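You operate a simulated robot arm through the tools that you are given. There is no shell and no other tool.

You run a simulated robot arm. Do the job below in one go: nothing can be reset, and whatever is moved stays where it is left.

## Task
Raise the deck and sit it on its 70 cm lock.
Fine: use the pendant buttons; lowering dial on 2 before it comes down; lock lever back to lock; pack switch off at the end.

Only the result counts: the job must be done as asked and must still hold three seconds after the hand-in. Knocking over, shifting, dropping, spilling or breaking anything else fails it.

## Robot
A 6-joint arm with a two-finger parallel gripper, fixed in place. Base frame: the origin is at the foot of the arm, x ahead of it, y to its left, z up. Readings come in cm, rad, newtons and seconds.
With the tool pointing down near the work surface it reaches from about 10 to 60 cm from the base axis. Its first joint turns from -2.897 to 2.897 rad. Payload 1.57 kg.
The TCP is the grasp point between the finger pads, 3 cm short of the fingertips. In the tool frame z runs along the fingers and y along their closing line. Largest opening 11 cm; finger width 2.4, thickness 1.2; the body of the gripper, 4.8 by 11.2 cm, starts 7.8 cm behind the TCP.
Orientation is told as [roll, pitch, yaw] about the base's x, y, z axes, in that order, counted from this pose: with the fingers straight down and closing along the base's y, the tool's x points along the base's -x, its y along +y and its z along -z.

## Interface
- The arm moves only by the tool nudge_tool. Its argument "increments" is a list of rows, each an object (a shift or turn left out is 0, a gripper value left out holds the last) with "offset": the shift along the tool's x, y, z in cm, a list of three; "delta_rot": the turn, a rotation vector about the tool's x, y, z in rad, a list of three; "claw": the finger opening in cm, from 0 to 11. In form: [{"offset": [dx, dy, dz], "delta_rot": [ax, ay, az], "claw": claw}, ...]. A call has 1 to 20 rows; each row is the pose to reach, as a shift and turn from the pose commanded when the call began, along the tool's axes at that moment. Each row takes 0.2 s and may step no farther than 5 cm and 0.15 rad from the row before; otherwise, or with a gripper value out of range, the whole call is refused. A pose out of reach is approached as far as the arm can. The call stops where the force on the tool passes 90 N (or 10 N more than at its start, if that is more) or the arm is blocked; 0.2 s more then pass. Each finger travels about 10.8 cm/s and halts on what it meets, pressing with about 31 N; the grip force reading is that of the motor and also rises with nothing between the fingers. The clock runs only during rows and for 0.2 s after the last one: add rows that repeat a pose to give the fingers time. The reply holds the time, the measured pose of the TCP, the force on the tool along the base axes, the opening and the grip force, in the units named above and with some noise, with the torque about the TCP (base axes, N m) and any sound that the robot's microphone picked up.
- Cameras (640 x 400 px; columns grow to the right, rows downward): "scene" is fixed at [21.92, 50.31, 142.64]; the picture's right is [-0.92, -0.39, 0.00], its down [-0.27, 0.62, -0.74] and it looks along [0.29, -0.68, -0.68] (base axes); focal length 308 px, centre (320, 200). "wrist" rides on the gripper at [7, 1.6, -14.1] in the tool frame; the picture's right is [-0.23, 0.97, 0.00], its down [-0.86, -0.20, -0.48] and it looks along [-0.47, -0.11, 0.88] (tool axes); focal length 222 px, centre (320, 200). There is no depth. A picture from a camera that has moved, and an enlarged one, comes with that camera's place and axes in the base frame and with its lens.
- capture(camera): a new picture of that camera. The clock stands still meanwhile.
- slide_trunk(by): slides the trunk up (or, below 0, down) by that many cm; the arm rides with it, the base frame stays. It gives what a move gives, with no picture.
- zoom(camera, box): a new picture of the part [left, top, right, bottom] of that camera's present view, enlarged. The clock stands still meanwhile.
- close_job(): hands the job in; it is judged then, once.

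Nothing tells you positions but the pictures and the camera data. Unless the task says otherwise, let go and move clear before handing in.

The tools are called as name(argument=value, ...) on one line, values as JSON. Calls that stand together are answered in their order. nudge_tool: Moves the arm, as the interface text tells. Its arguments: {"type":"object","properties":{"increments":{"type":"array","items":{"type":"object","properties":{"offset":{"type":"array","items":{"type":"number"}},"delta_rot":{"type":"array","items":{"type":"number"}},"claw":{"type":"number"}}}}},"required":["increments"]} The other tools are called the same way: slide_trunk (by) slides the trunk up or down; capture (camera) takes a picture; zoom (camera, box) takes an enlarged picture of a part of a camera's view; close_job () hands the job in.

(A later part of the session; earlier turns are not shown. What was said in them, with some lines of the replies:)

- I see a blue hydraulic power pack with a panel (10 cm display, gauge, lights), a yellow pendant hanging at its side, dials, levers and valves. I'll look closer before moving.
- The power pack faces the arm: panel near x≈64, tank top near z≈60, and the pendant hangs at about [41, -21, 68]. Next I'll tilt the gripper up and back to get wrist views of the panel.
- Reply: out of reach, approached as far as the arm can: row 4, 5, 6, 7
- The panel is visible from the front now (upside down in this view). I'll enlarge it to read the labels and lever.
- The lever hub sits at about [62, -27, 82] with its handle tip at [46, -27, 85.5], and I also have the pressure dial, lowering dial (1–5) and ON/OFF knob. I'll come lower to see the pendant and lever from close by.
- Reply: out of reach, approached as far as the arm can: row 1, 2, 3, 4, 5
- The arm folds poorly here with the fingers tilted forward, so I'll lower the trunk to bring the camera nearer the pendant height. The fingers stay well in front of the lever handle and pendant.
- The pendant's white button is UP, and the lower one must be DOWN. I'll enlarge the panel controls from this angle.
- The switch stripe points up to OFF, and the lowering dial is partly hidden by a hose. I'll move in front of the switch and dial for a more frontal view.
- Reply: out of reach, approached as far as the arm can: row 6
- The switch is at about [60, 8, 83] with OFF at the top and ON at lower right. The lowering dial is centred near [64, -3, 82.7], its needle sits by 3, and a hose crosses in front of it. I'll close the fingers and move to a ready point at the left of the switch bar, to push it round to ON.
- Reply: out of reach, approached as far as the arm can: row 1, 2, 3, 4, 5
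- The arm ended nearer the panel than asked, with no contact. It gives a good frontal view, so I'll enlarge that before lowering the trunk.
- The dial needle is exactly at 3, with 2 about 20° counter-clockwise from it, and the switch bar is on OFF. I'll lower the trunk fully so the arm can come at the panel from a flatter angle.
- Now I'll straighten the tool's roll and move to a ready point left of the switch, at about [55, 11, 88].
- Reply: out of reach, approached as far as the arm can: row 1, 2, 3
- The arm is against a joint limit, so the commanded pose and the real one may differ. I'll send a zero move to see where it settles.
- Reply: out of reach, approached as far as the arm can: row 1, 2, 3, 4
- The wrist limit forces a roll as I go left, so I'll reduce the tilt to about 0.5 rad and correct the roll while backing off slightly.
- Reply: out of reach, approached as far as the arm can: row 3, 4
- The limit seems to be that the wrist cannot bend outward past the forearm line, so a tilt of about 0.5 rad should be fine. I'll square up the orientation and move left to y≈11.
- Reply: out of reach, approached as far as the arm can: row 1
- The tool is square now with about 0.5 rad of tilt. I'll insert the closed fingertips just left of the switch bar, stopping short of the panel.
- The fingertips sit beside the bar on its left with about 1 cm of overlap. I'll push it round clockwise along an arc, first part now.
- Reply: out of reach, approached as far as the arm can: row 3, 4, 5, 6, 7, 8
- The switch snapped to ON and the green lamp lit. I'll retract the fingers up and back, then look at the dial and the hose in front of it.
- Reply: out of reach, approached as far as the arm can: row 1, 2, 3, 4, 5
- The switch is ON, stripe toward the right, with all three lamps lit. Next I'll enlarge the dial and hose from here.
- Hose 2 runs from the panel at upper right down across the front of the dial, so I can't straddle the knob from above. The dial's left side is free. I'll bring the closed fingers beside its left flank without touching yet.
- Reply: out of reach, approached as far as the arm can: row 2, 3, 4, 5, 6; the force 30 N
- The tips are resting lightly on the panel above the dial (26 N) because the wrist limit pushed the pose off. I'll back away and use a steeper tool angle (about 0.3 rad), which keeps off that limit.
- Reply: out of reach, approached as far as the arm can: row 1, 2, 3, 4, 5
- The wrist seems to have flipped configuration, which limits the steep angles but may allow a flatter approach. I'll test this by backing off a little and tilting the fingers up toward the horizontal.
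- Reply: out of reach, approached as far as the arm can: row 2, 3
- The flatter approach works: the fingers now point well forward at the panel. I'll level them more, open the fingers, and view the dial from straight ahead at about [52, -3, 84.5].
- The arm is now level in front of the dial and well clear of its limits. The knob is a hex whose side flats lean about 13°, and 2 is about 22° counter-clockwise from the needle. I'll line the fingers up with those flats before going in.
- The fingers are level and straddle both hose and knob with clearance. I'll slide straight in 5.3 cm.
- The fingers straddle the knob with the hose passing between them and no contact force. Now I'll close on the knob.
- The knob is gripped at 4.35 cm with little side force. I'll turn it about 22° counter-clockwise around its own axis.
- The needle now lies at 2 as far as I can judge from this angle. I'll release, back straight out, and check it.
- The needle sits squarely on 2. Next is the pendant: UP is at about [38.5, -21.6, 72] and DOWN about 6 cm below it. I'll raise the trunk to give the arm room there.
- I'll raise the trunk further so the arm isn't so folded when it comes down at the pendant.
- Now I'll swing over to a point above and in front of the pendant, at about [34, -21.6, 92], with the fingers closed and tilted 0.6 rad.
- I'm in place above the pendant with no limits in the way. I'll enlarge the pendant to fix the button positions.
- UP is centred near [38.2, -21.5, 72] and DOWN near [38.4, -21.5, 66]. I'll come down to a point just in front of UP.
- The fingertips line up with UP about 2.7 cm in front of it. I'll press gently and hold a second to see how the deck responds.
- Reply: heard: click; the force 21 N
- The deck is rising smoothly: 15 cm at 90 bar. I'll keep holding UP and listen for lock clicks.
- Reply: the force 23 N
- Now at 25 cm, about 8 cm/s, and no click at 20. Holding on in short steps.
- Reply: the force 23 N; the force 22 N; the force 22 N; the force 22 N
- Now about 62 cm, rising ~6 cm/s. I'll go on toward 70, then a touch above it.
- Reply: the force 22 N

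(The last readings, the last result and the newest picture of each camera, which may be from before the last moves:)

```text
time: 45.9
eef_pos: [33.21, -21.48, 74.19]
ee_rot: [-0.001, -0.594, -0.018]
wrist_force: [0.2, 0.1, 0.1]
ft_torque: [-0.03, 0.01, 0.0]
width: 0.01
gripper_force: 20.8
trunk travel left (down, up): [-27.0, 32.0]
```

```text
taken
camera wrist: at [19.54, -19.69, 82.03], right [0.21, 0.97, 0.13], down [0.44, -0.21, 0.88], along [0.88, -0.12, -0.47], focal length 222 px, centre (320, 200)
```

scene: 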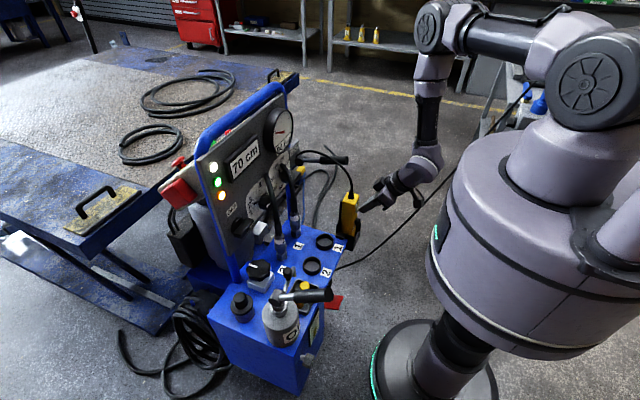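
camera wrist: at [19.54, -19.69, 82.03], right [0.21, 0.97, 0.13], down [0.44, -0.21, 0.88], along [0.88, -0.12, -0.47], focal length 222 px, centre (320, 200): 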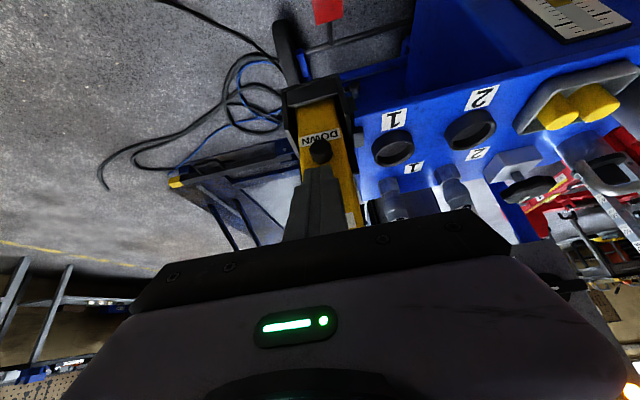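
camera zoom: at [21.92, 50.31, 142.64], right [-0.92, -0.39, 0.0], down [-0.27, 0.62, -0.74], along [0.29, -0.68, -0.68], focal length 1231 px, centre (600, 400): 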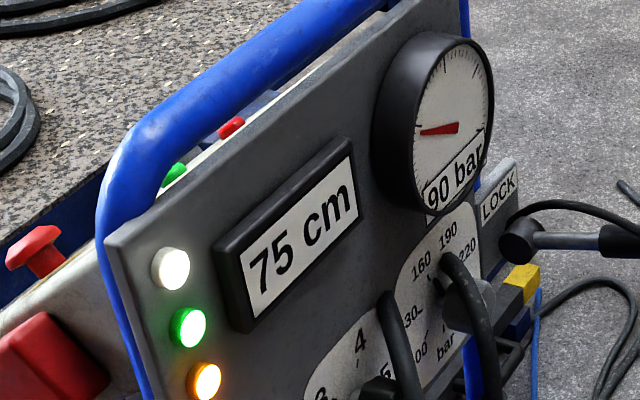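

The deck holds at 75 cm and no lock clicked on the way up, so the lever must be out of lock. LOCK is marked above its hub, so I plan to lift the handle from below. I'll bring the closed fingers, level, in front of and under the handle tip.

nudge_tool(increments=[{"offset": [-0.16, -1, -3.27]}, {"offset": [-2.4, -3.5, -6.59], "delta_rot": [0, -0.1, 0]}, {"offset": [-4.5, -6, -8.8], "delta_rot": [0, -0.22, 0]}, {"offset": [-6.99, -6.7, -8.92], "delta_rot": [0, -0.35, 0]}, {"offset": [-9.2, -6.7, -6.82], "delta_rot": [0, -0.49, 0]}, {"offset": [-10.43, -6.7, -4.18], "delta_rot": [0, -0.63, 0]}, {"offset": [-11.25, -6.7, -1.82], "delta_rot": [0, -0.77, 0]}, {"offset": [-11.24, -6.7, 0], "delta_rot": [0, -0.9, 0]}, {"offset": [-11.24, -6.7, 0], "delta_rot": [0, -0.97, 0]}, {"offset": [-11.24, -6.7, 0], "delta_rot": [0, -0.97, 0]}])

capture(camera="wrist")

capture(camera="scene")

zoom(camera="scene", box=[280, 120, 400, 220])

```text
time: 48.1
eef_pos: [42.33, -28.36, 80.43]
ee_rot: [0.139, -1.567, -0.156]
wrist_force: [-0.2, 0.1, -0.2]
ft_torque: [-0.03, 0.04, -0.01]
width: 0.0
gripper_force: 21.7
trunk travel left (down, up): [-27.0, 32.0]
```

```text
taken
camera wrist: at [28.23, -26.54, 73.62], right [0.02, 0.97, 0.23], down [-0.48, -0.19, 0.86], along [0.88, -0.13, 0.46], focal length 222 px, centre (320, 200)
```

wrist: 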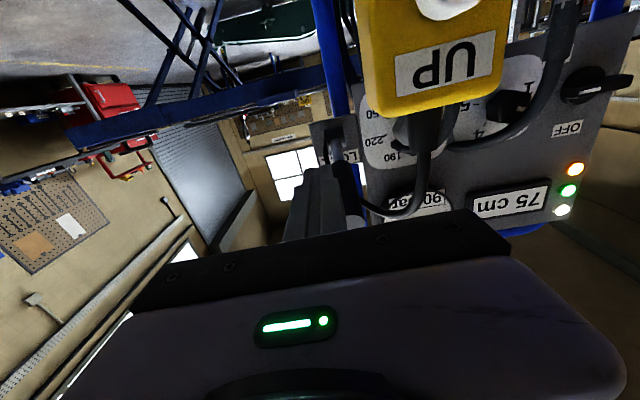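

```text
taken
```

scene: 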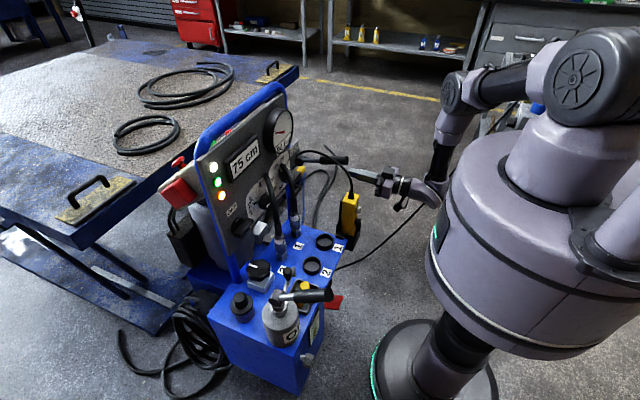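

```text
4.00 times, centred on (340, 170) of scene
camera zoom: at [21.92, 50.31, 142.64], right [-0.92, -0.39, 0.0], down [-0.27, 0.62, -0.74], along [0.29, -0.68, -0.68], focal length 1231 px, centre (240, 320)
```

zoom: 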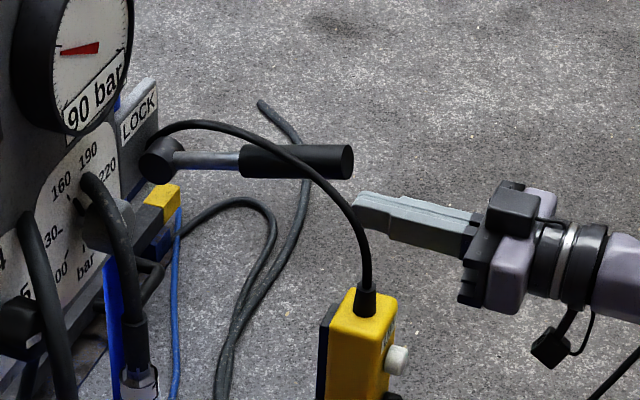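

zoom(camera="wrist", box=[270, 90, 390, 220])

```text
3.08 times, centred on (330, 155) of wrist
camera zoom: at [28.23, -26.54, 73.62], right [0.02, 0.97, 0.23], down [-0.48, -0.19, 0.86], along [0.88, -0.13, 0.46], focal length 684 px, centre (289, 338)
```

zoom: 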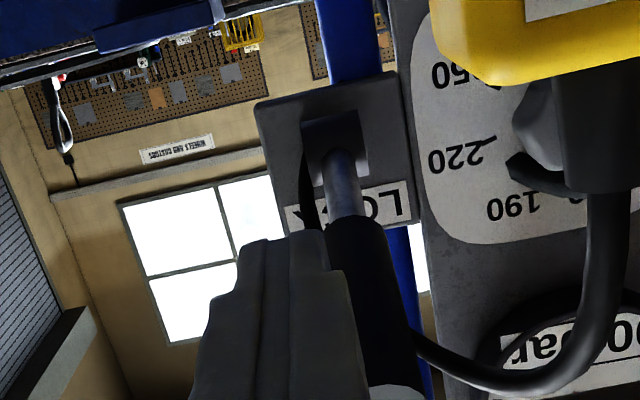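

The handle is at y≈-26.9, so I'll shift 1 cm left, slide under the handle, and lift it a little as a test.

nudge_tool(increments=[{"offset": [0.2, 1.0, 1.5]}, {"offset": [0.2, 1.1, 4.4]}, {"offset": [-0.5, 1.1, 4.45]}, {"offset": [-1.2, 1.1, 4.5]}, {"offset": [-2.0, 1.1, 4.6]}, {"offset": [-3.0, 1.1, 4.7]}, {"offset": [-3.0, 1.1, 4.7]}])

zoom(camera="scene", box=[280, 120, 400, 220])

zoom(camera="scene", box=[190, 100, 310, 200])

```text
time: 49.7
eef_pos: [47.12, -27.37, 83.36]
ee_rot: [0.091, -1.565, -0.108]
wrist_force: [-0.2, -2.1, -3.6]
ft_torque: [-0.01, 0.09, -0.02]
width: 0.0
gripper_force: 20.8
trunk travel left (down, up): [-27.0, 32.0]
```

```text
4.00 times, centred on (340, 170) of scene
camera zoom: at [21.92, 50.31, 142.64], right [-0.92, -0.39, 0.0], down [-0.27, 0.62, -0.74], along [0.29, -0.68, -0.68], focal length 1231 px, centre (240, 320)
```

zoom: 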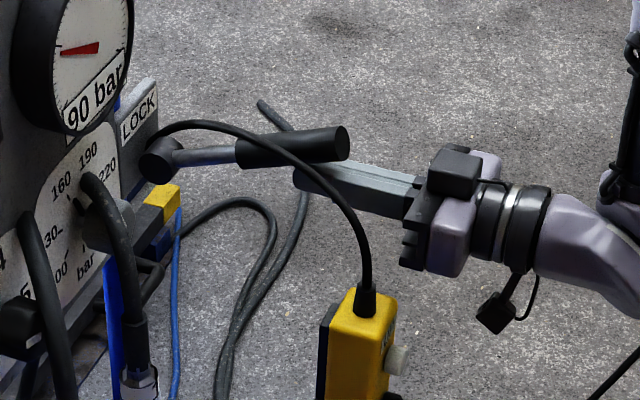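

```text
4.00 times, centred on (250, 150) of scene
camera zoom: at [21.92, 50.31, 142.64], right [-0.92, -0.39, 0.0], down [-0.27, 0.62, -0.74], along [0.29, -0.68, -0.68], focal length 1231 px, centre (600, 400)
```

zoom: 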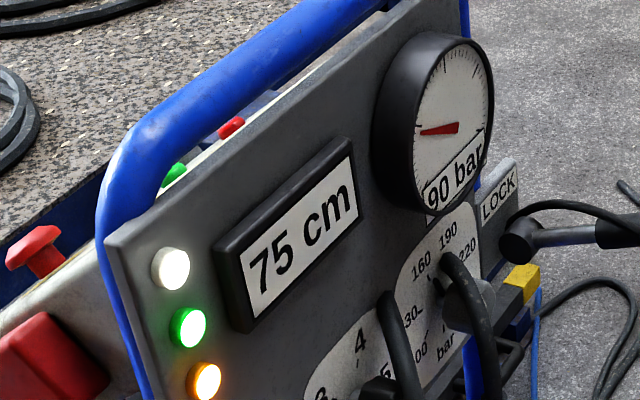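

The lever lifts easily. I'll keep following its arc upward.

nudge_tool(increments=[{"offset": [-1.0, 0, 0.2]}, {"offset": [-2.0, 0, 0.5]}, {"offset": [-3.0, 0, 1.0]}, {"offset": [-3.9, 0, 1.5]}, {"offset": [-4.8, 0, 2.1]}, {"offset": [-5.6, 0, 2.8]}, {"offset": [-5.6, 0, 2.8]}])

zoom(camera="scene", box=[280, 120, 400, 220])

zoom(camera="scene", box=[190, 100, 310, 200])

```text
time: 51.3
eef_pos: [49.93, -27.44, 89.19]
ee_rot: [0.099, -1.564, -0.12]
wrist_force: [0.0, -0.9, -3.5]
ft_torque: [0.0, 0.08, -0.02]
width: 0.0
gripper_force: 21.5
trunk travel left (down, up): [-27.0, 32.0]
```

```text
4.00 times, centred on (340, 170) of scene
camera zoom: at [21.92, 50.31, 142.64], right [-0.92, -0.39, 0.0], down [-0.27, 0.62, -0.74], along [0.29, -0.68, -0.68], focal length 1231 px, centre (240, 320)
```

zoom: 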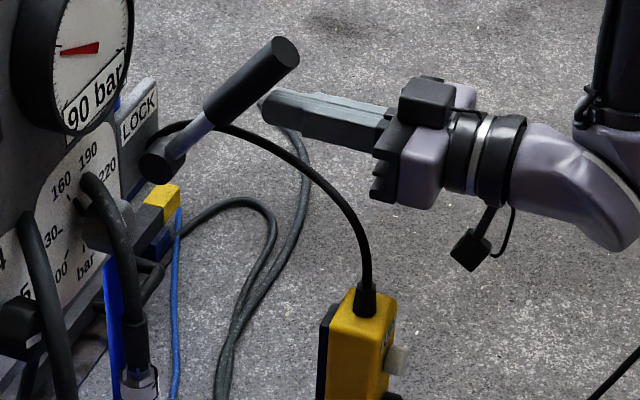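

```text
4.00 times, centred on (250, 150) of scene
camera zoom: at [21.92, 50.31, 142.64], right [-0.92, -0.39, 0.0], down [-0.27, 0.62, -0.74], along [0.29, -0.68, -0.68], focal length 1231 px, centre (600, 400)
```

zoom: 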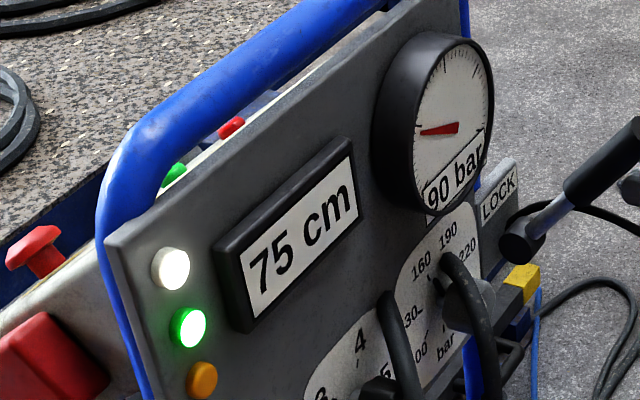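

The amber lamp went out, so amber meant "unlocked" and up is LOCK. I'll push the lever on to its end stop.

nudge_tool(increments=[{"offset": [-0.8, 0, 0.7]}, {"offset": [-1.5, 0, 1.5]}, {"offset": [-2.1, 0, 2.4]}, {"offset": [-2.6, 0, 3.3]}, {"offset": [-2.6, 0, 3.3]}])

zoom(camera="scene", box=[270, 100, 390, 200])

```text
time: 52.5
eef_pos: [53.34, -27.53, 91.66]
ee_rot: [-0.019, -1.564, 0.001]
wrist_force: [0.2, 0.4, -0.7]
ft_torque: [-0.03, 0.0, -0.02]
width: 0.01
gripper_force: 21.3
trunk travel left (down, up): [-27.0, 32.0]
```

```text
4.00 times, centred on (330, 150) of scene
camera zoom: at [21.92, 50.31, 142.64], right [-0.92, -0.39, 0.0], down [-0.27, 0.62, -0.74], along [0.29, -0.68, -0.68], focal length 1231 px, centre (280, 400)
```

zoom: 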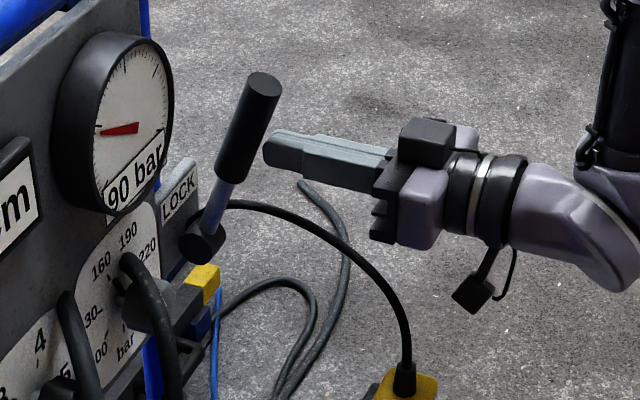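

The lever snapped ahead on its own into the upper position. I'll nudge it gently to confirm it is at the stop.

nudge_tool(increments=[{"offset": [-0.4, 0, 1.0]}, {"offset": [-0.6, 0, 1.8]}, {"offset": [-0.7, 0, 2.3]}, {"offset": [-0.7, 0, 2.3]}])

zoom(camera="scene", box=[270, 100, 390, 200])

```text
time: 53.0
eef_pos: [53.44, -27.5, 91.72]
ee_rot: [0.706, -1.55, -0.734]
wrist_force: [-53.1, -3.3, 7.9]
ft_torque: [0.11, -0.79, 0.26]
width: 0.03
gripper_force: 21.2
trunk travel left (down, up): [-27.0, 32.0]
stopped in row 2: the force on the tool passed its limit at 103 N (the readings are from after the stop); the commanded pose is now the measured one
```

```text
4.00 times, centred on (330, 150) of scene
camera zoom: at [21.92, 50.31, 142.64], right [-0.92, -0.39, 0.0], down [-0.27, 0.62, -0.74], along [0.29, -0.68, -0.68], focal length 1231 px, centre (280, 400)
```

zoom: 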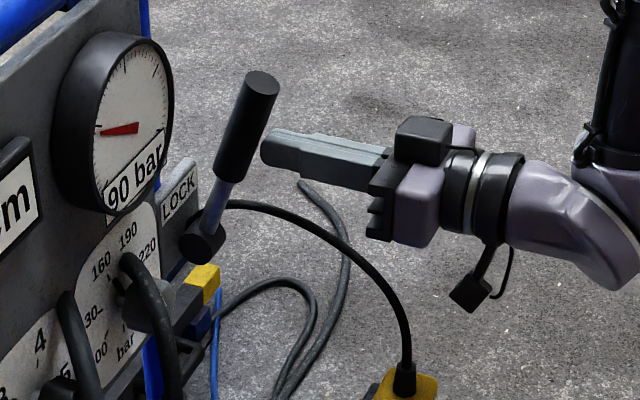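

The lever is firmly against its stop in LOCK with the amber lamp out. I'll back away and return to the pendant, tilted as before.

nudge_tool(increments=[{"offset": [0, 0, -3]}, {"offset": [0, 0, -7]}, {"offset": [2, -0.3, -11]}, {"offset": [3.7, -0.4, -15], "delta_rot": [0, 0.14, 0]}, {"offset": [5.2, -0.5, -18], "delta_rot": [0, 0.28, 0]}, {"offset": [6.7, 0, -20], "delta_rot": [0, 0.42, 0]}, {"offset": [7.7, 1, -21], "delta_rot": [0, 0.56, 0]}, {"offset": [8.7, 2, -21.4], "delta_rot": [0, 0.7, 0]}, {"offset": [9.7, 3.5, -21.4], "delta_rot": [0, 0.83, 0]}, {"offset": [11.7, 5, -21.4], "delta_rot": [0, 0.95, 0]}, {"offset": [14.7, 6, -21.4], "delta_rot": [0, 0.95, 0]}, {"offset": [14.7, 6, -21.4], "delta_rot": [0, 0.95, 0]}])

capture(camera="scene")

capture(camera="wrist")

```text
time: 55.6
eef_pos: [32.67, -20.7, 77.19]
ee_rot: [0.015, -0.6, -0.029]
wrist_force: [0.4, 0.1, -0.2]
ft_torque: [0.02, 0.01, 0.0]
width: 0.0
gripper_force: 21.2
trunk travel left (down, up): [-27.0, 32.0]
```

```text
taken
```

scene: 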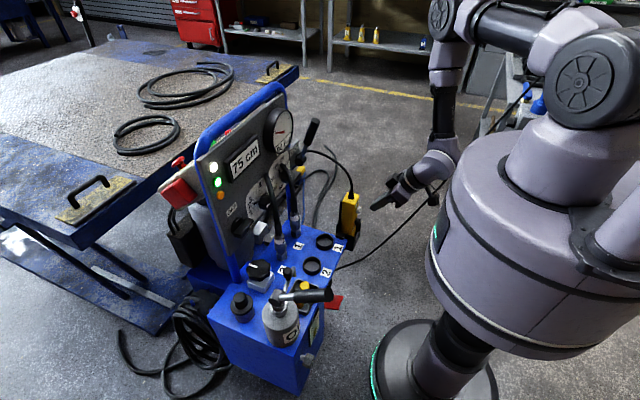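

```text
taken
camera wrist: at [18.92, -18.91, 84.98], right [0.21, 0.97, 0.14], down [0.43, -0.22, 0.88], along [0.88, -0.12, -0.46], focal length 222 px, centre (320, 200)
```

wrist: 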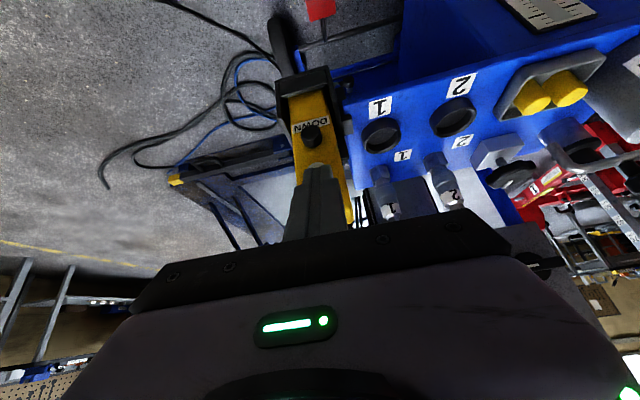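

The lever stays up in LOCK and the deck is at 75 cm. DOWN is at about [38.4, -21.3, 66]; I'll drop to just in front of it.

nudge_tool(increments=[{"offset": [1.8, -0.3, 2.6]}, {"offset": [3.4, -0.6, 5.2]}, {"offset": [5.0, -0.6, 7.8]}, {"offset": [5.0, -0.6, 7.8]}])

zoom(camera="scene", box=[310, 160, 410, 260])

capture(camera="wrist")

```text
time: 56.6
eef_pos: [32.98, -21.21, 67.96]
ee_rot: [0.015, -0.602, -0.031]
wrist_force: [0.7, -0.4, 0.8]
ft_torque: [0.01, 0.02, 0.0]
width: 0.0
gripper_force: 21.8
trunk travel left (down, up): [-27.0, 32.0]
```

```text
4.00 times, centred on (360, 210) of scene
camera zoom: at [21.92, 50.31, 142.64], right [-0.92, -0.39, 0.0], down [-0.27, 0.62, -0.74], along [0.29, -0.68, -0.68], focal length 1231 px, centre (160, 160)
```

zoom: 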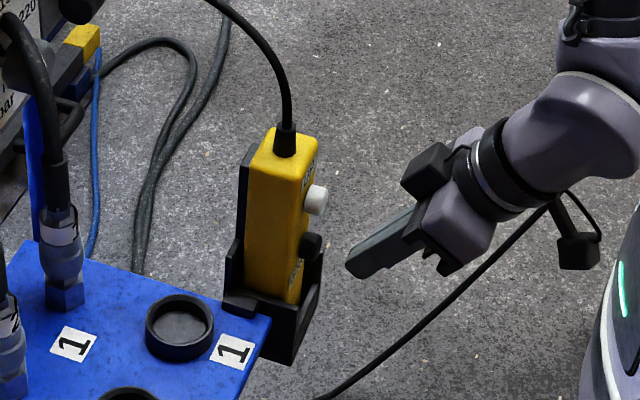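

```text
taken
camera wrist: at [19.21, -19.39, 75.73], right [0.21, 0.97, 0.14], down [0.43, -0.22, 0.88], along [0.88, -0.12, -0.46], focal length 222 px, centre (320, 200)
```

wrist: 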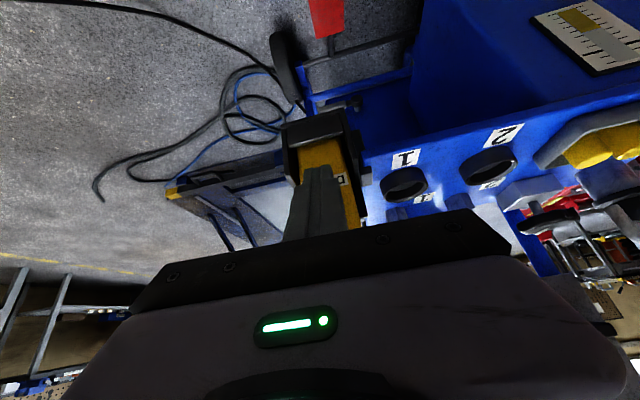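

The tips look about 1 cm low relative to DOWN, so I'll raise 0.85 cm, then press DOWN briefly.

nudge_tool(increments=[{"offset": [-0.48, 0, -0.7]}, {"offset": [-1.7, 0.05, 0.15]}, {"offset": [-2.55, 0.08, 0.7]}, {"offset": [-3.04, 0.1, 1.05]}, {"offset": [-3.04, 0.1, 1.05]}])

zoom(camera="scene", box=[310, 160, 410, 260])

zoom(camera="scene", box=[190, 100, 310, 200])

```text
time: 57.9
eef_pos: [35.9, -21.29, 68.76]
ee_rot: [0.015, -0.599, -0.031]
wrist_force: [-10.6, -0.3, -0.7]
ft_torque: [-0.01, 0.21, -0.06]
width: 0.0
gripper_force: 21.4
trunk travel left (down, up): [-27.0, 32.0]
heard: click
```

```text
4.00 times, centred on (360, 210) of scene
camera zoom: at [21.92, 50.31, 142.64], right [-0.92, -0.39, 0.0], down [-0.27, 0.62, -0.74], along [0.29, -0.68, -0.68], focal length 1231 px, centre (160, 160)
```

zoom: 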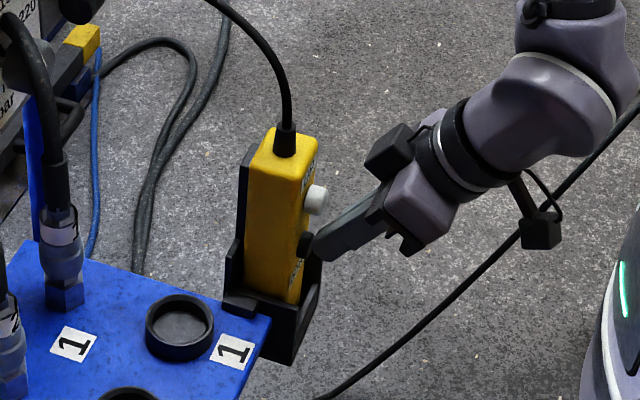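

```text
4.00 times, centred on (250, 150) of scene
camera zoom: at [21.92, 50.31, 142.64], right [-0.92, -0.39, 0.0], down [-0.27, 0.62, -0.74], along [0.29, -0.68, -0.68], focal length 1231 px, centre (600, 400)
```

zoom: 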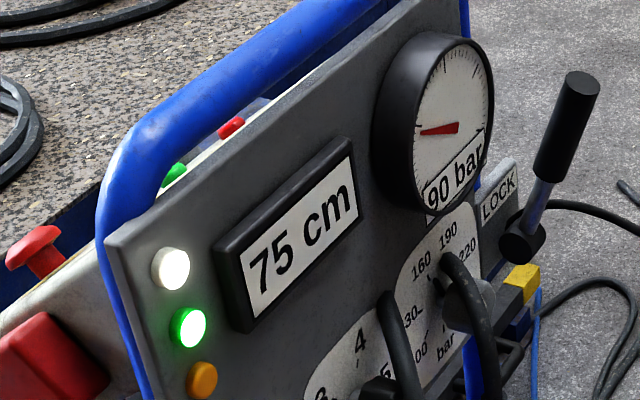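

A click was heard and the button is pressed. I'll hold and watch the height and gauge.

nudge_tool(increments=[{"offset": [0, 0, 0]}, {"offset": [0, 0, 0]}, {"offset": [0, 0, 0]}, {"offset": [0, 0, 0]}])

zoom(camera="scene", box=[190, 100, 310, 200])

```text
time: 58.9
eef_pos: [35.94, -21.12, 68.87]
ee_rot: [0.014, -0.603, -0.033]
wrist_force: [-10.6, 1.1, -4.8]
ft_torque: [0.02, 0.29, 0.04]
width: 0.0
gripper_force: 21.8
trunk travel left (down, up): [-27.0, 32.0]
```

```text
4.00 times, centred on (250, 150) of scene
camera zoom: at [21.92, 50.31, 142.64], right [-0.92, -0.39, 0.0], down [-0.27, 0.62, -0.74], along [0.29, -0.68, -0.68], focal length 1231 px, centre (600, 400)
```

zoom: 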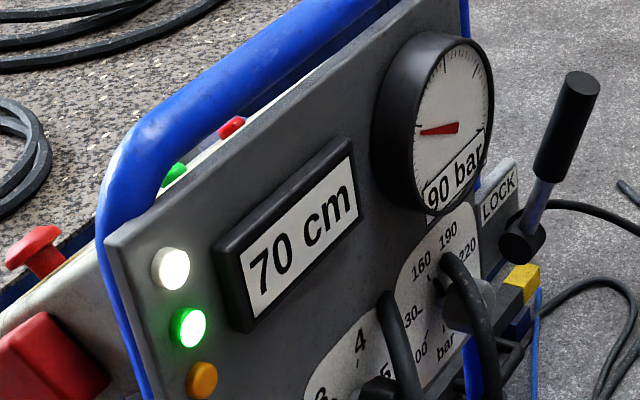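

nudge_tool(increments=[{"offset": [0, 0, 0]}, {"offset": [0, 0, 0]}, {"offset": [0, 0, 0]}])

zoom(camera="scene", box=[190, 100, 310, 200])

```text
time: 59.6
eef_pos: [35.83, -21.21, 68.87]
ee_rot: [0.014, -0.6, -0.033]
wrist_force: [-11.1, 0.8, -4.4]
ft_torque: [0.06, 0.33, 0.02]
width: 0.0
gripper_force: 21.0
trunk travel left (down, up): [-27.0, 32.0]
```

```text
4.00 times, centred on (250, 150) of scene
camera zoom: at [21.92, 50.31, 142.64], right [-0.92, -0.39, 0.0], down [-0.27, 0.62, -0.74], along [0.29, -0.68, -0.68], focal length 1231 px, centre (600, 400)
```

zoom: 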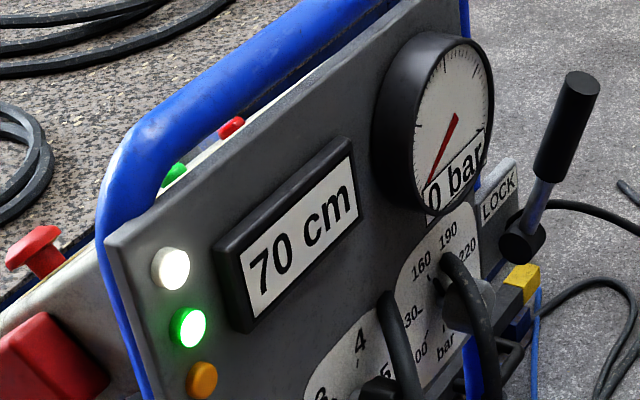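

The deck sits at 70 cm with the gauge at 0 bar, so its weight is on the lock. I'll release DOWN and lift away from the pendant.

nudge_tool(increments=[{"offset": [0, 0, 0]}, {"offset": [2.48, 0, -1.7]}, {"offset": [1.19, 0, -4.45]}, {"offset": [-1.35, 0, -8.17]}, {"offset": [-3.89, 0, -11.88]}, {"offset": [-6.43, 0, -15.59]}, {"offset": [-8.98, 0, -19.3]}, {"offset": [-11.24, 0, -22.6]}, {"offset": [-11.24, 0, -22.6]}])

capture(camera="scene")

zoom(camera="scene", box=[190, 100, 310, 200])

```text
time: 61.6
eef_pos: [32.39, -21.5, 93.87]
ee_rot: [0.015, -0.601, -0.033]
wrist_force: [-0.1, -0.3, 0.0]
ft_torque: [-0.01, -0.02, 0.01]
width: 0.0
gripper_force: 21.0
trunk travel left (down, up): [-27.0, 32.0]
```

```text
taken
```

scene: 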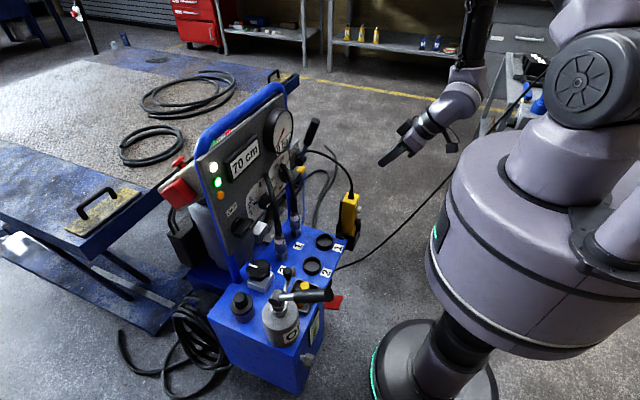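

```text
4.00 times, centred on (250, 150) of scene
camera zoom: at [21.92, 50.31, 142.64], right [-0.92, -0.39, 0.0], down [-0.27, 0.62, -0.74], along [0.29, -0.68, -0.68], focal length 1231 px, centre (600, 400)
```

zoom: 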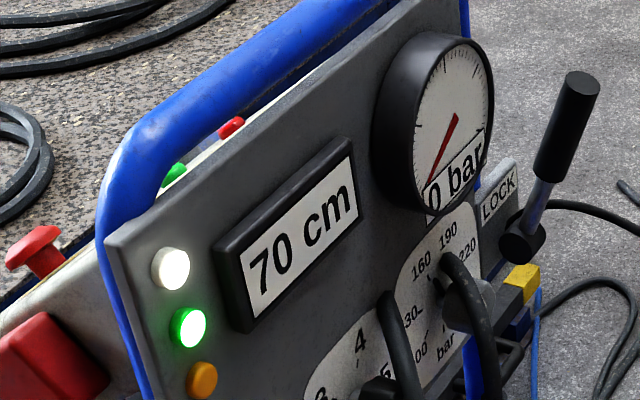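

The deck holds at 70 cm with 0 bar, amber off and the lever in LOCK. Last is the pack switch: I'll go back to the panel's left side, fingers tilted about 1 rad.

nudge_tool(increments=[{"offset": [-3.06, 3.1, -0.36], "delta_rot": [0, -0.06, -0.004]}, {"offset": [-6.1, 6.2, -0.72], "delta_rot": [0, -0.12, -0.008]}, {"offset": [-9.2, 9.3, -1.07], "delta_rot": [-0.002, -0.18, -0.012]}, {"offset": [-12.2, 12.4, -1.42], "delta_rot": [-0.003, -0.24, -0.016]}, {"offset": [-15.28, 15.5, -1.78], "delta_rot": [-0.004, -0.3, -0.02]}, {"offset": [-16.2, 19.6, -0.5], "delta_rot": [-0.005, -0.33, -0.025]}, {"offset": [-17.2, 23.7, 0.8], "delta_rot": [-0.006, -0.36, -0.03]}, {"offset": [-18.1, 27.8, 2.0], "delta_rot": [-0.007, -0.4, -0.035]}, {"offset": [-19.1, 31.8, 3.26], "delta_rot": [-0.007, -0.4, -0.035]}, {"offset": [-19.1, 31.8, 3.26], "delta_rot": [-0.007, -0.4, -0.035]}])

capture(camera="wrist")

capture(camera="scene")

```text
time: 63.9
eef_pos: [50.87, 10.0, 102.28]
ee_rot: [-0.015, -1.003, 0.018]
wrist_force: [-0.1, 0.5, 0.2]
ft_torque: [0.0, -0.01, 0.03]
width: 0.01
gripper_force: 21.2
out of reach, approached as far as the arm can: row 3, 4, 5, 6
trunk travel left (down, up): [-27.0, 32.0]
```

```text
taken
camera wrist: at [35.13, 11.48, 104.05], right [0.12, 0.98, 0.18], down [0.06, -0.19, 0.98], along [0.99, -0.1, -0.08], focal length 222 px, centre (320, 200)
```

wrist: 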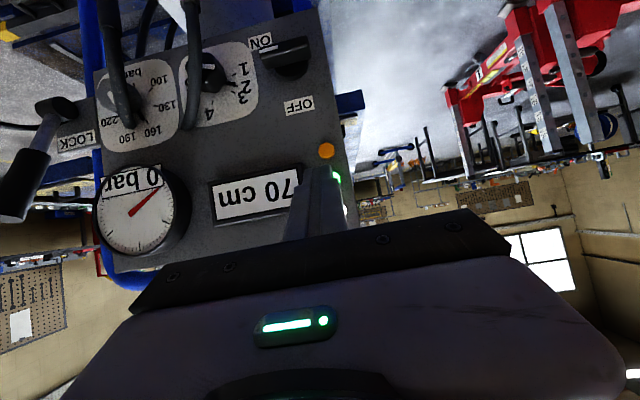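

```text
taken
```

scene: 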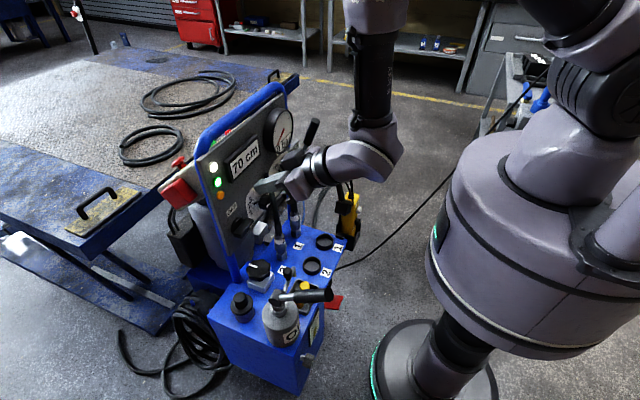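

I'm squared up left of the switch, above it. I'll come down to just in front of the bar's left end.

nudge_tool(increments=[{"offset": [3.25, 0.2, 3.26]}, {"offset": [6.51, 0.3, 6.53]}, {"offset": [9.18, 0.4, 9.42]}, {"offset": [8.15, 0.4, 12.32]}, {"offset": [8.15, 0.4, 12.32]}])

capture(camera="wrist")

zoom(camera="wrist", box=[230, 80, 390, 220])

zoom(camera="scene", box=[190, 150, 290, 250])

```text
time: 65.0
eef_pos: [56.79, 10.19, 88.67]
ee_rot: [-0.016, -1.002, 0.018]
wrist_force: [0.1, -0.2, 0.1]
ft_torque: [0.0, -0.04, 0.04]
width: 0.0
gripper_force: 21.3
trunk travel left (down, up): [-27.0, 32.0]
```

```text
taken
camera wrist: at [41.07, 11.76, 90.59], right [0.12, 0.98, 0.18], down [0.06, -0.19, 0.98], along [0.99, -0.1, -0.08], focal length 222 px, centre (320, 200)
```

wrist: 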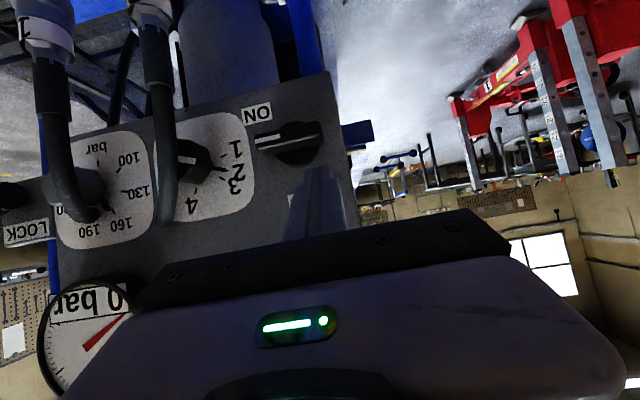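

```text
2.86 times, centred on (310, 150) of wrist
camera zoom: at [41.07, 11.76, 90.59], right [0.12, 0.98, 0.18], down [0.06, -0.19, 0.98], along [0.99, -0.1, -0.08], focal length 635 px, centre (349, 343)
```

zoom: 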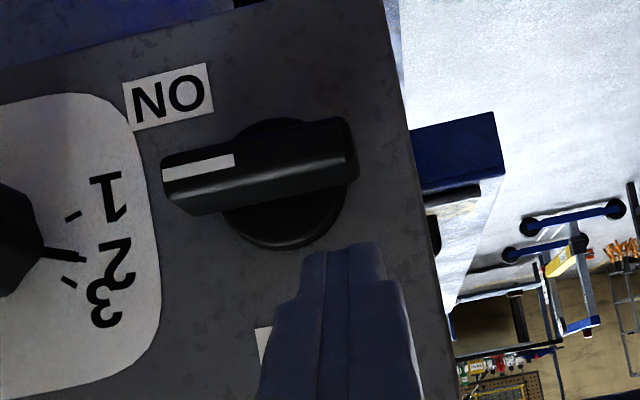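

```text
4.00 times, centred on (240, 200) of scene
camera zoom: at [21.92, 50.31, 142.64], right [-0.92, -0.39, 0.0], down [-0.27, 0.62, -0.74], along [0.29, -0.68, -0.68], focal length 1231 px, centre (640, 200)
```

zoom: 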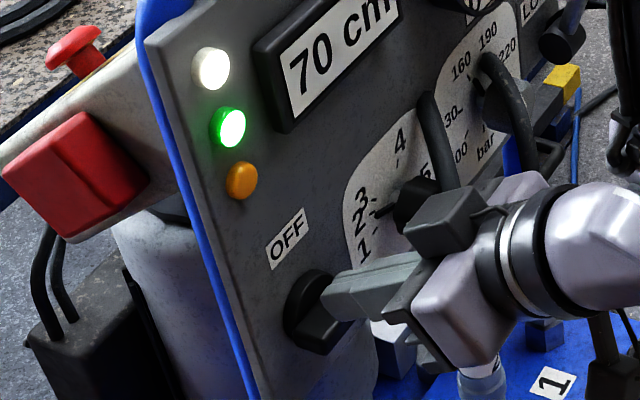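

The dial needle still sits on 2, and the finger is right above the switch bar's left end. I'll push that end down and round to swing the switch back to OFF.

nudge_tool(increments=[{"offset": [-1.37, 0.1, 2.33]}, {"offset": [-0.5, 0.1, 2.9]}, {"offset": [0.21, 0.1, 3.34]}, {"offset": [0.74, 0.5, 3.68]}, {"offset": [1.42, 0.75, 4.11]}, {"offset": [1.84, 0.8, 4.38]}, {"offset": [2.26, 0.75, 4.65]}, {"offset": [2.68, 0.6, 4.92]}, {"offset": [2.68, 0.6, 4.92]}])

zoom(camera="wrist", box=[230, 80, 390, 220])

zoom(camera="scene", box=[190, 150, 290, 250])

```text
time: 67.0
eef_pos: [59.34, 10.72, 83.84]
ee_rot: [-0.017, -1.003, 0.021]
wrist_force: [0.4, 0.0, -0.2]
ft_torque: [-0.03, -0.01, -0.03]
width: 0.02
gripper_force: 21.8
trunk travel left (down, up): [-27.0, 32.0]
```

```text
2.86 times, centred on (310, 150) of wrist
camera zoom: at [43.78, 12.25, 85.66], right [0.12, 0.98, 0.18], down [0.06, -0.19, 0.98], along [0.99, -0.1, -0.08], focal length 635 px, centre (349, 343)
```

zoom: 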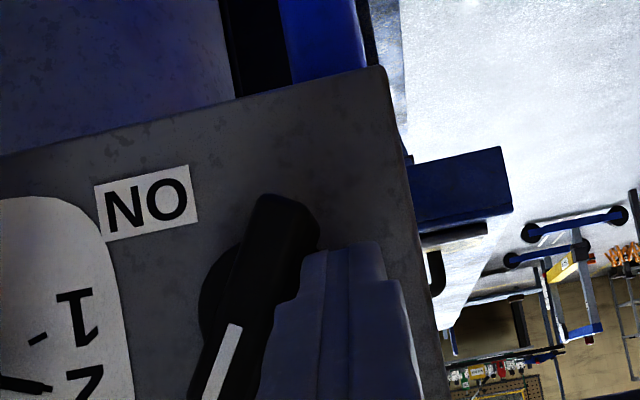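

```text
4.00 times, centred on (240, 200) of scene
camera zoom: at [21.92, 50.31, 142.64], right [-0.92, -0.39, 0.0], down [-0.27, 0.62, -0.74], along [0.29, -0.68, -0.68], focal length 1231 px, centre (640, 200)
```

zoom: 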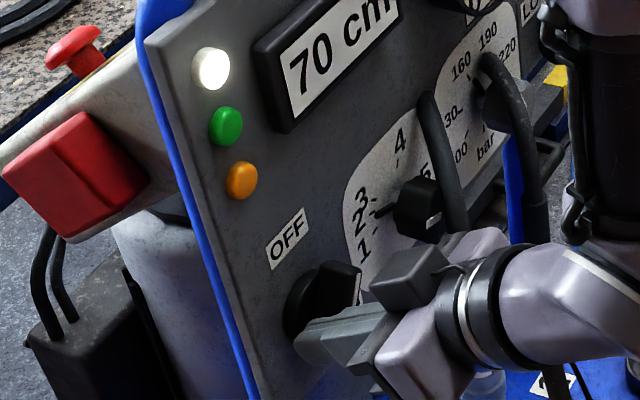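

The green lamp is out, but the bar isn't quite vertical yet. I'll finish the arc to bring it fully to OFF.

nudge_tool(increments=[{"offset": [0.41, -0.12, 0.38]}, {"offset": [0.75, -0.45, 0.6]}, {"offset": [0.95, -0.68, 0.72]}, {"offset": [0.95, -0.68, 0.72]}])

zoom(camera="wrist", box=[230, 80, 390, 220])

zoom(camera="scene", box=[190, 150, 290, 250])

```text
time: 68.0
eef_pos: [59.58, 9.96, 82.67]
ee_rot: [-0.017, -1.002, 0.02]
wrist_force: [0.6, 0.1, -0.5]
ft_torque: [-0.01, -0.01, -0.01]
width: 0.0
gripper_force: 21.1
trunk travel left (down, up): [-27.0, 32.0]
```

```text
2.86 times, centred on (310, 150) of wrist
camera zoom: at [43.92, 11.57, 84.46], right [0.12, 0.98, 0.18], down [0.06, -0.19, 0.98], along [0.99, -0.1, -0.08], focal length 635 px, centre (349, 343)
```

zoom: 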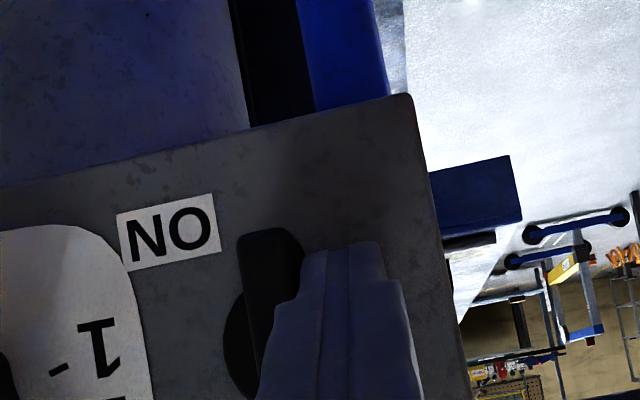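

```text
4.00 times, centred on (240, 200) of scene
camera zoom: at [21.92, 50.31, 142.64], right [-0.92, -0.39, 0.0], down [-0.27, 0.62, -0.74], along [0.29, -0.68, -0.68], focal length 1231 px, centre (640, 200)
```

zoom: 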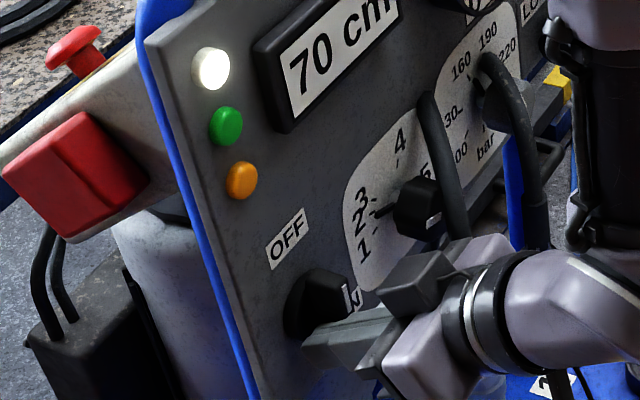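

The bar is vertical again. I'll ease off to the left, back out, and check everything.

nudge_tool(increments=[{"offset": [0, 1.2, 0]}, {"offset": [0, 1.4, -3]}, {"offset": [-1, 1.4, -7]}, {"offset": [-4, 1.0, -10.5]}, {"offset": [-8, 0, -12.5]}, {"offset": [-12, -1, -14]}, {"offset": [-12, -1, -14]}])

capture(camera="wrist")

capture(camera="scene")

zoom(camera="wrist", box=[150, 0, 350, 130])

zoom(camera="scene", box=[190, 120, 310, 240])

```text
time: 69.7
eef_pos: [54.26, 9.1, 100.32]
ee_rot: [-0.016, -1.002, 0.019]
wrist_force: [0.5, 1.0, 0.2]
ft_torque: [0.02, -0.03, -0.05]
width: 0.0
gripper_force: 20.6
trunk travel left (down, up): [-27.0, 32.0]
```

```text
taken
camera wrist: at [38.52, 10.64, 102.06], right [0.12, 0.98, 0.18], down [0.06, -0.19, 0.98], along [0.99, -0.1, -0.08], focal length 222 px, centre (320, 200)
```

wrist: 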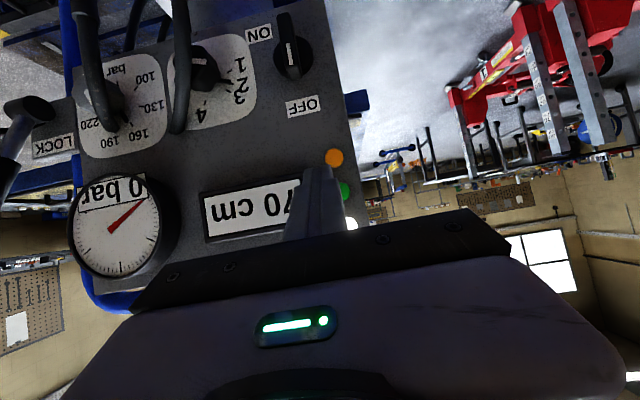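

```text
taken
```

scene: 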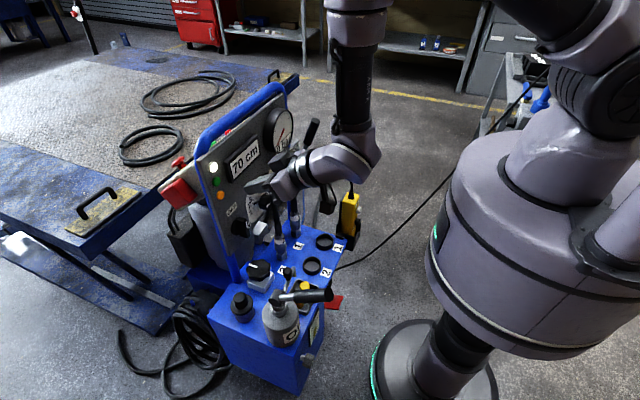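

```text
3.08 times, centred on (250, 65) of wrist
camera zoom: at [38.52, 10.64, 102.06], right [0.12, 0.98, 0.18], down [0.06, -0.19, 0.98], along [0.99, -0.1, -0.08], focal length 684 px, centre (535, 615)
```

zoom: 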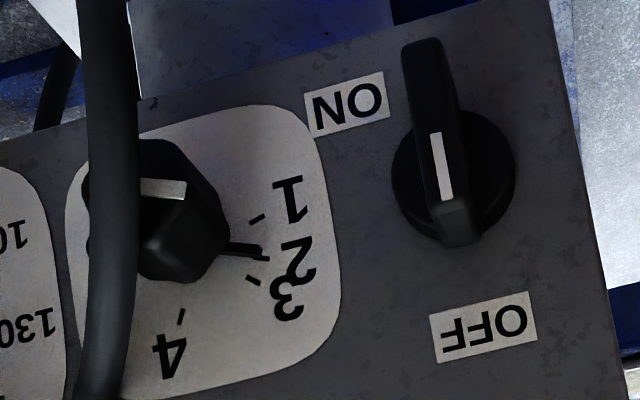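

```text
3.33 times, centred on (250, 180) of scene
camera zoom: at [21.92, 50.31, 142.64], right [-0.92, -0.39, 0.0], down [-0.27, 0.62, -0.74], along [0.29, -0.68, -0.68], focal length 1026 px, centre (553, 267)
```

zoom: 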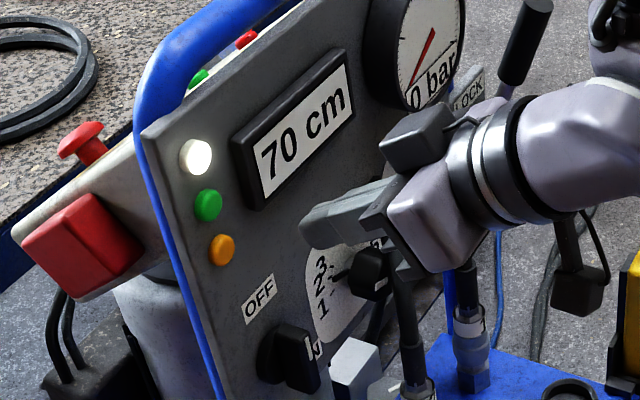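

The switch is at OFF, the dial on 2, the lever in LOCK, and the deck at 70 cm with 0 bar. I'll back off a little more to be clear, then check once before handing in.

nudge_tool(increments=[{"offset": [-1, -1, -3]}, {"offset": [-2, -2, -6]}, {"offset": [-2, -2, -6]}, {"offset": [-2, -2, -6]}, {"offset": [-2, -2, -6]}, {"offset": [-2, -2, -6]}])

capture(camera="scene")

zoom(camera="scene", box=[190, 100, 350, 260])

```text
time: 71.0
eef_pos: [50.23, 7.04, 105.14]
ee_rot: [-0.015, -1.0, 0.018]
wrist_force: [1.3, -0.6, -0.1]
ft_torque: [0.03, -0.03, -0.02]
width: 0.02
gripper_force: 20.7
trunk travel left (down, up): [-27.0, 32.0]
```

```text
taken
```

scene: 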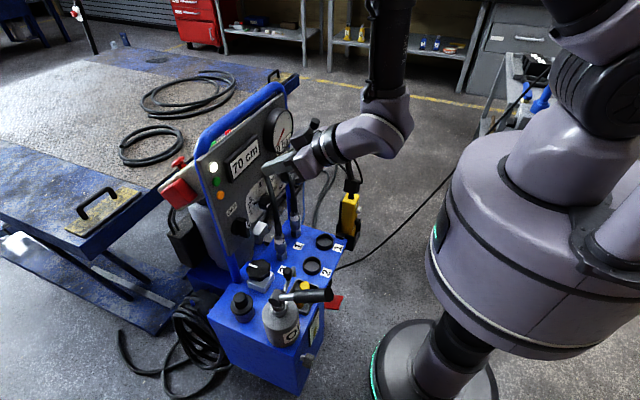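

```text
2.50 times, centred on (270, 180) of scene
camera zoom: at [21.92, 50.31, 142.64], right [-0.92, -0.39, 0.0], down [-0.27, 0.62, -0.74], along [0.29, -0.68, -0.68], focal length 769 px, centre (445, 250)
```

zoom: 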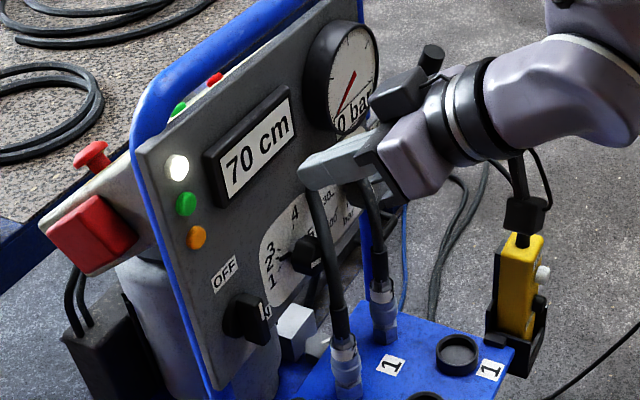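

Everything is as asked: the deck rests on the 70 cm lock at 0 bar, the lowering dial is on 2, the lever is in LOCK, the pack switch is OFF, and the arm is clear. I'm handing the job in.

close_job()

```text
The job is handed in.
```

The deck is sitting on its 70 cm lock. The display reads 70 cm and the gauge 0 bar, so the weight is on the lock and not on the hydraulics.

- **Raising and lowering:** I raised the deck to about 75 cm with the pendant's UP button, then brought it down onto the lock with DOWN.
- **Lowering dial:** I turned it from 3 to 2 before the deck came down.
- **Lock lever:** it was out of lock at the start. I moved it up to LOCK before lowering. The amber lamp went out, and the lever is firm against its stop.
- **Pack switch:** it is back to OFF and the green lamp is out.

The closed fingertips briefly pressed on the panel face above the dial (about 26 N). Testing the lever stop also tripped the force limit at 103 N. I saw nothing moved or damaged by either. The arm is clear of the pack and the job is handed in.
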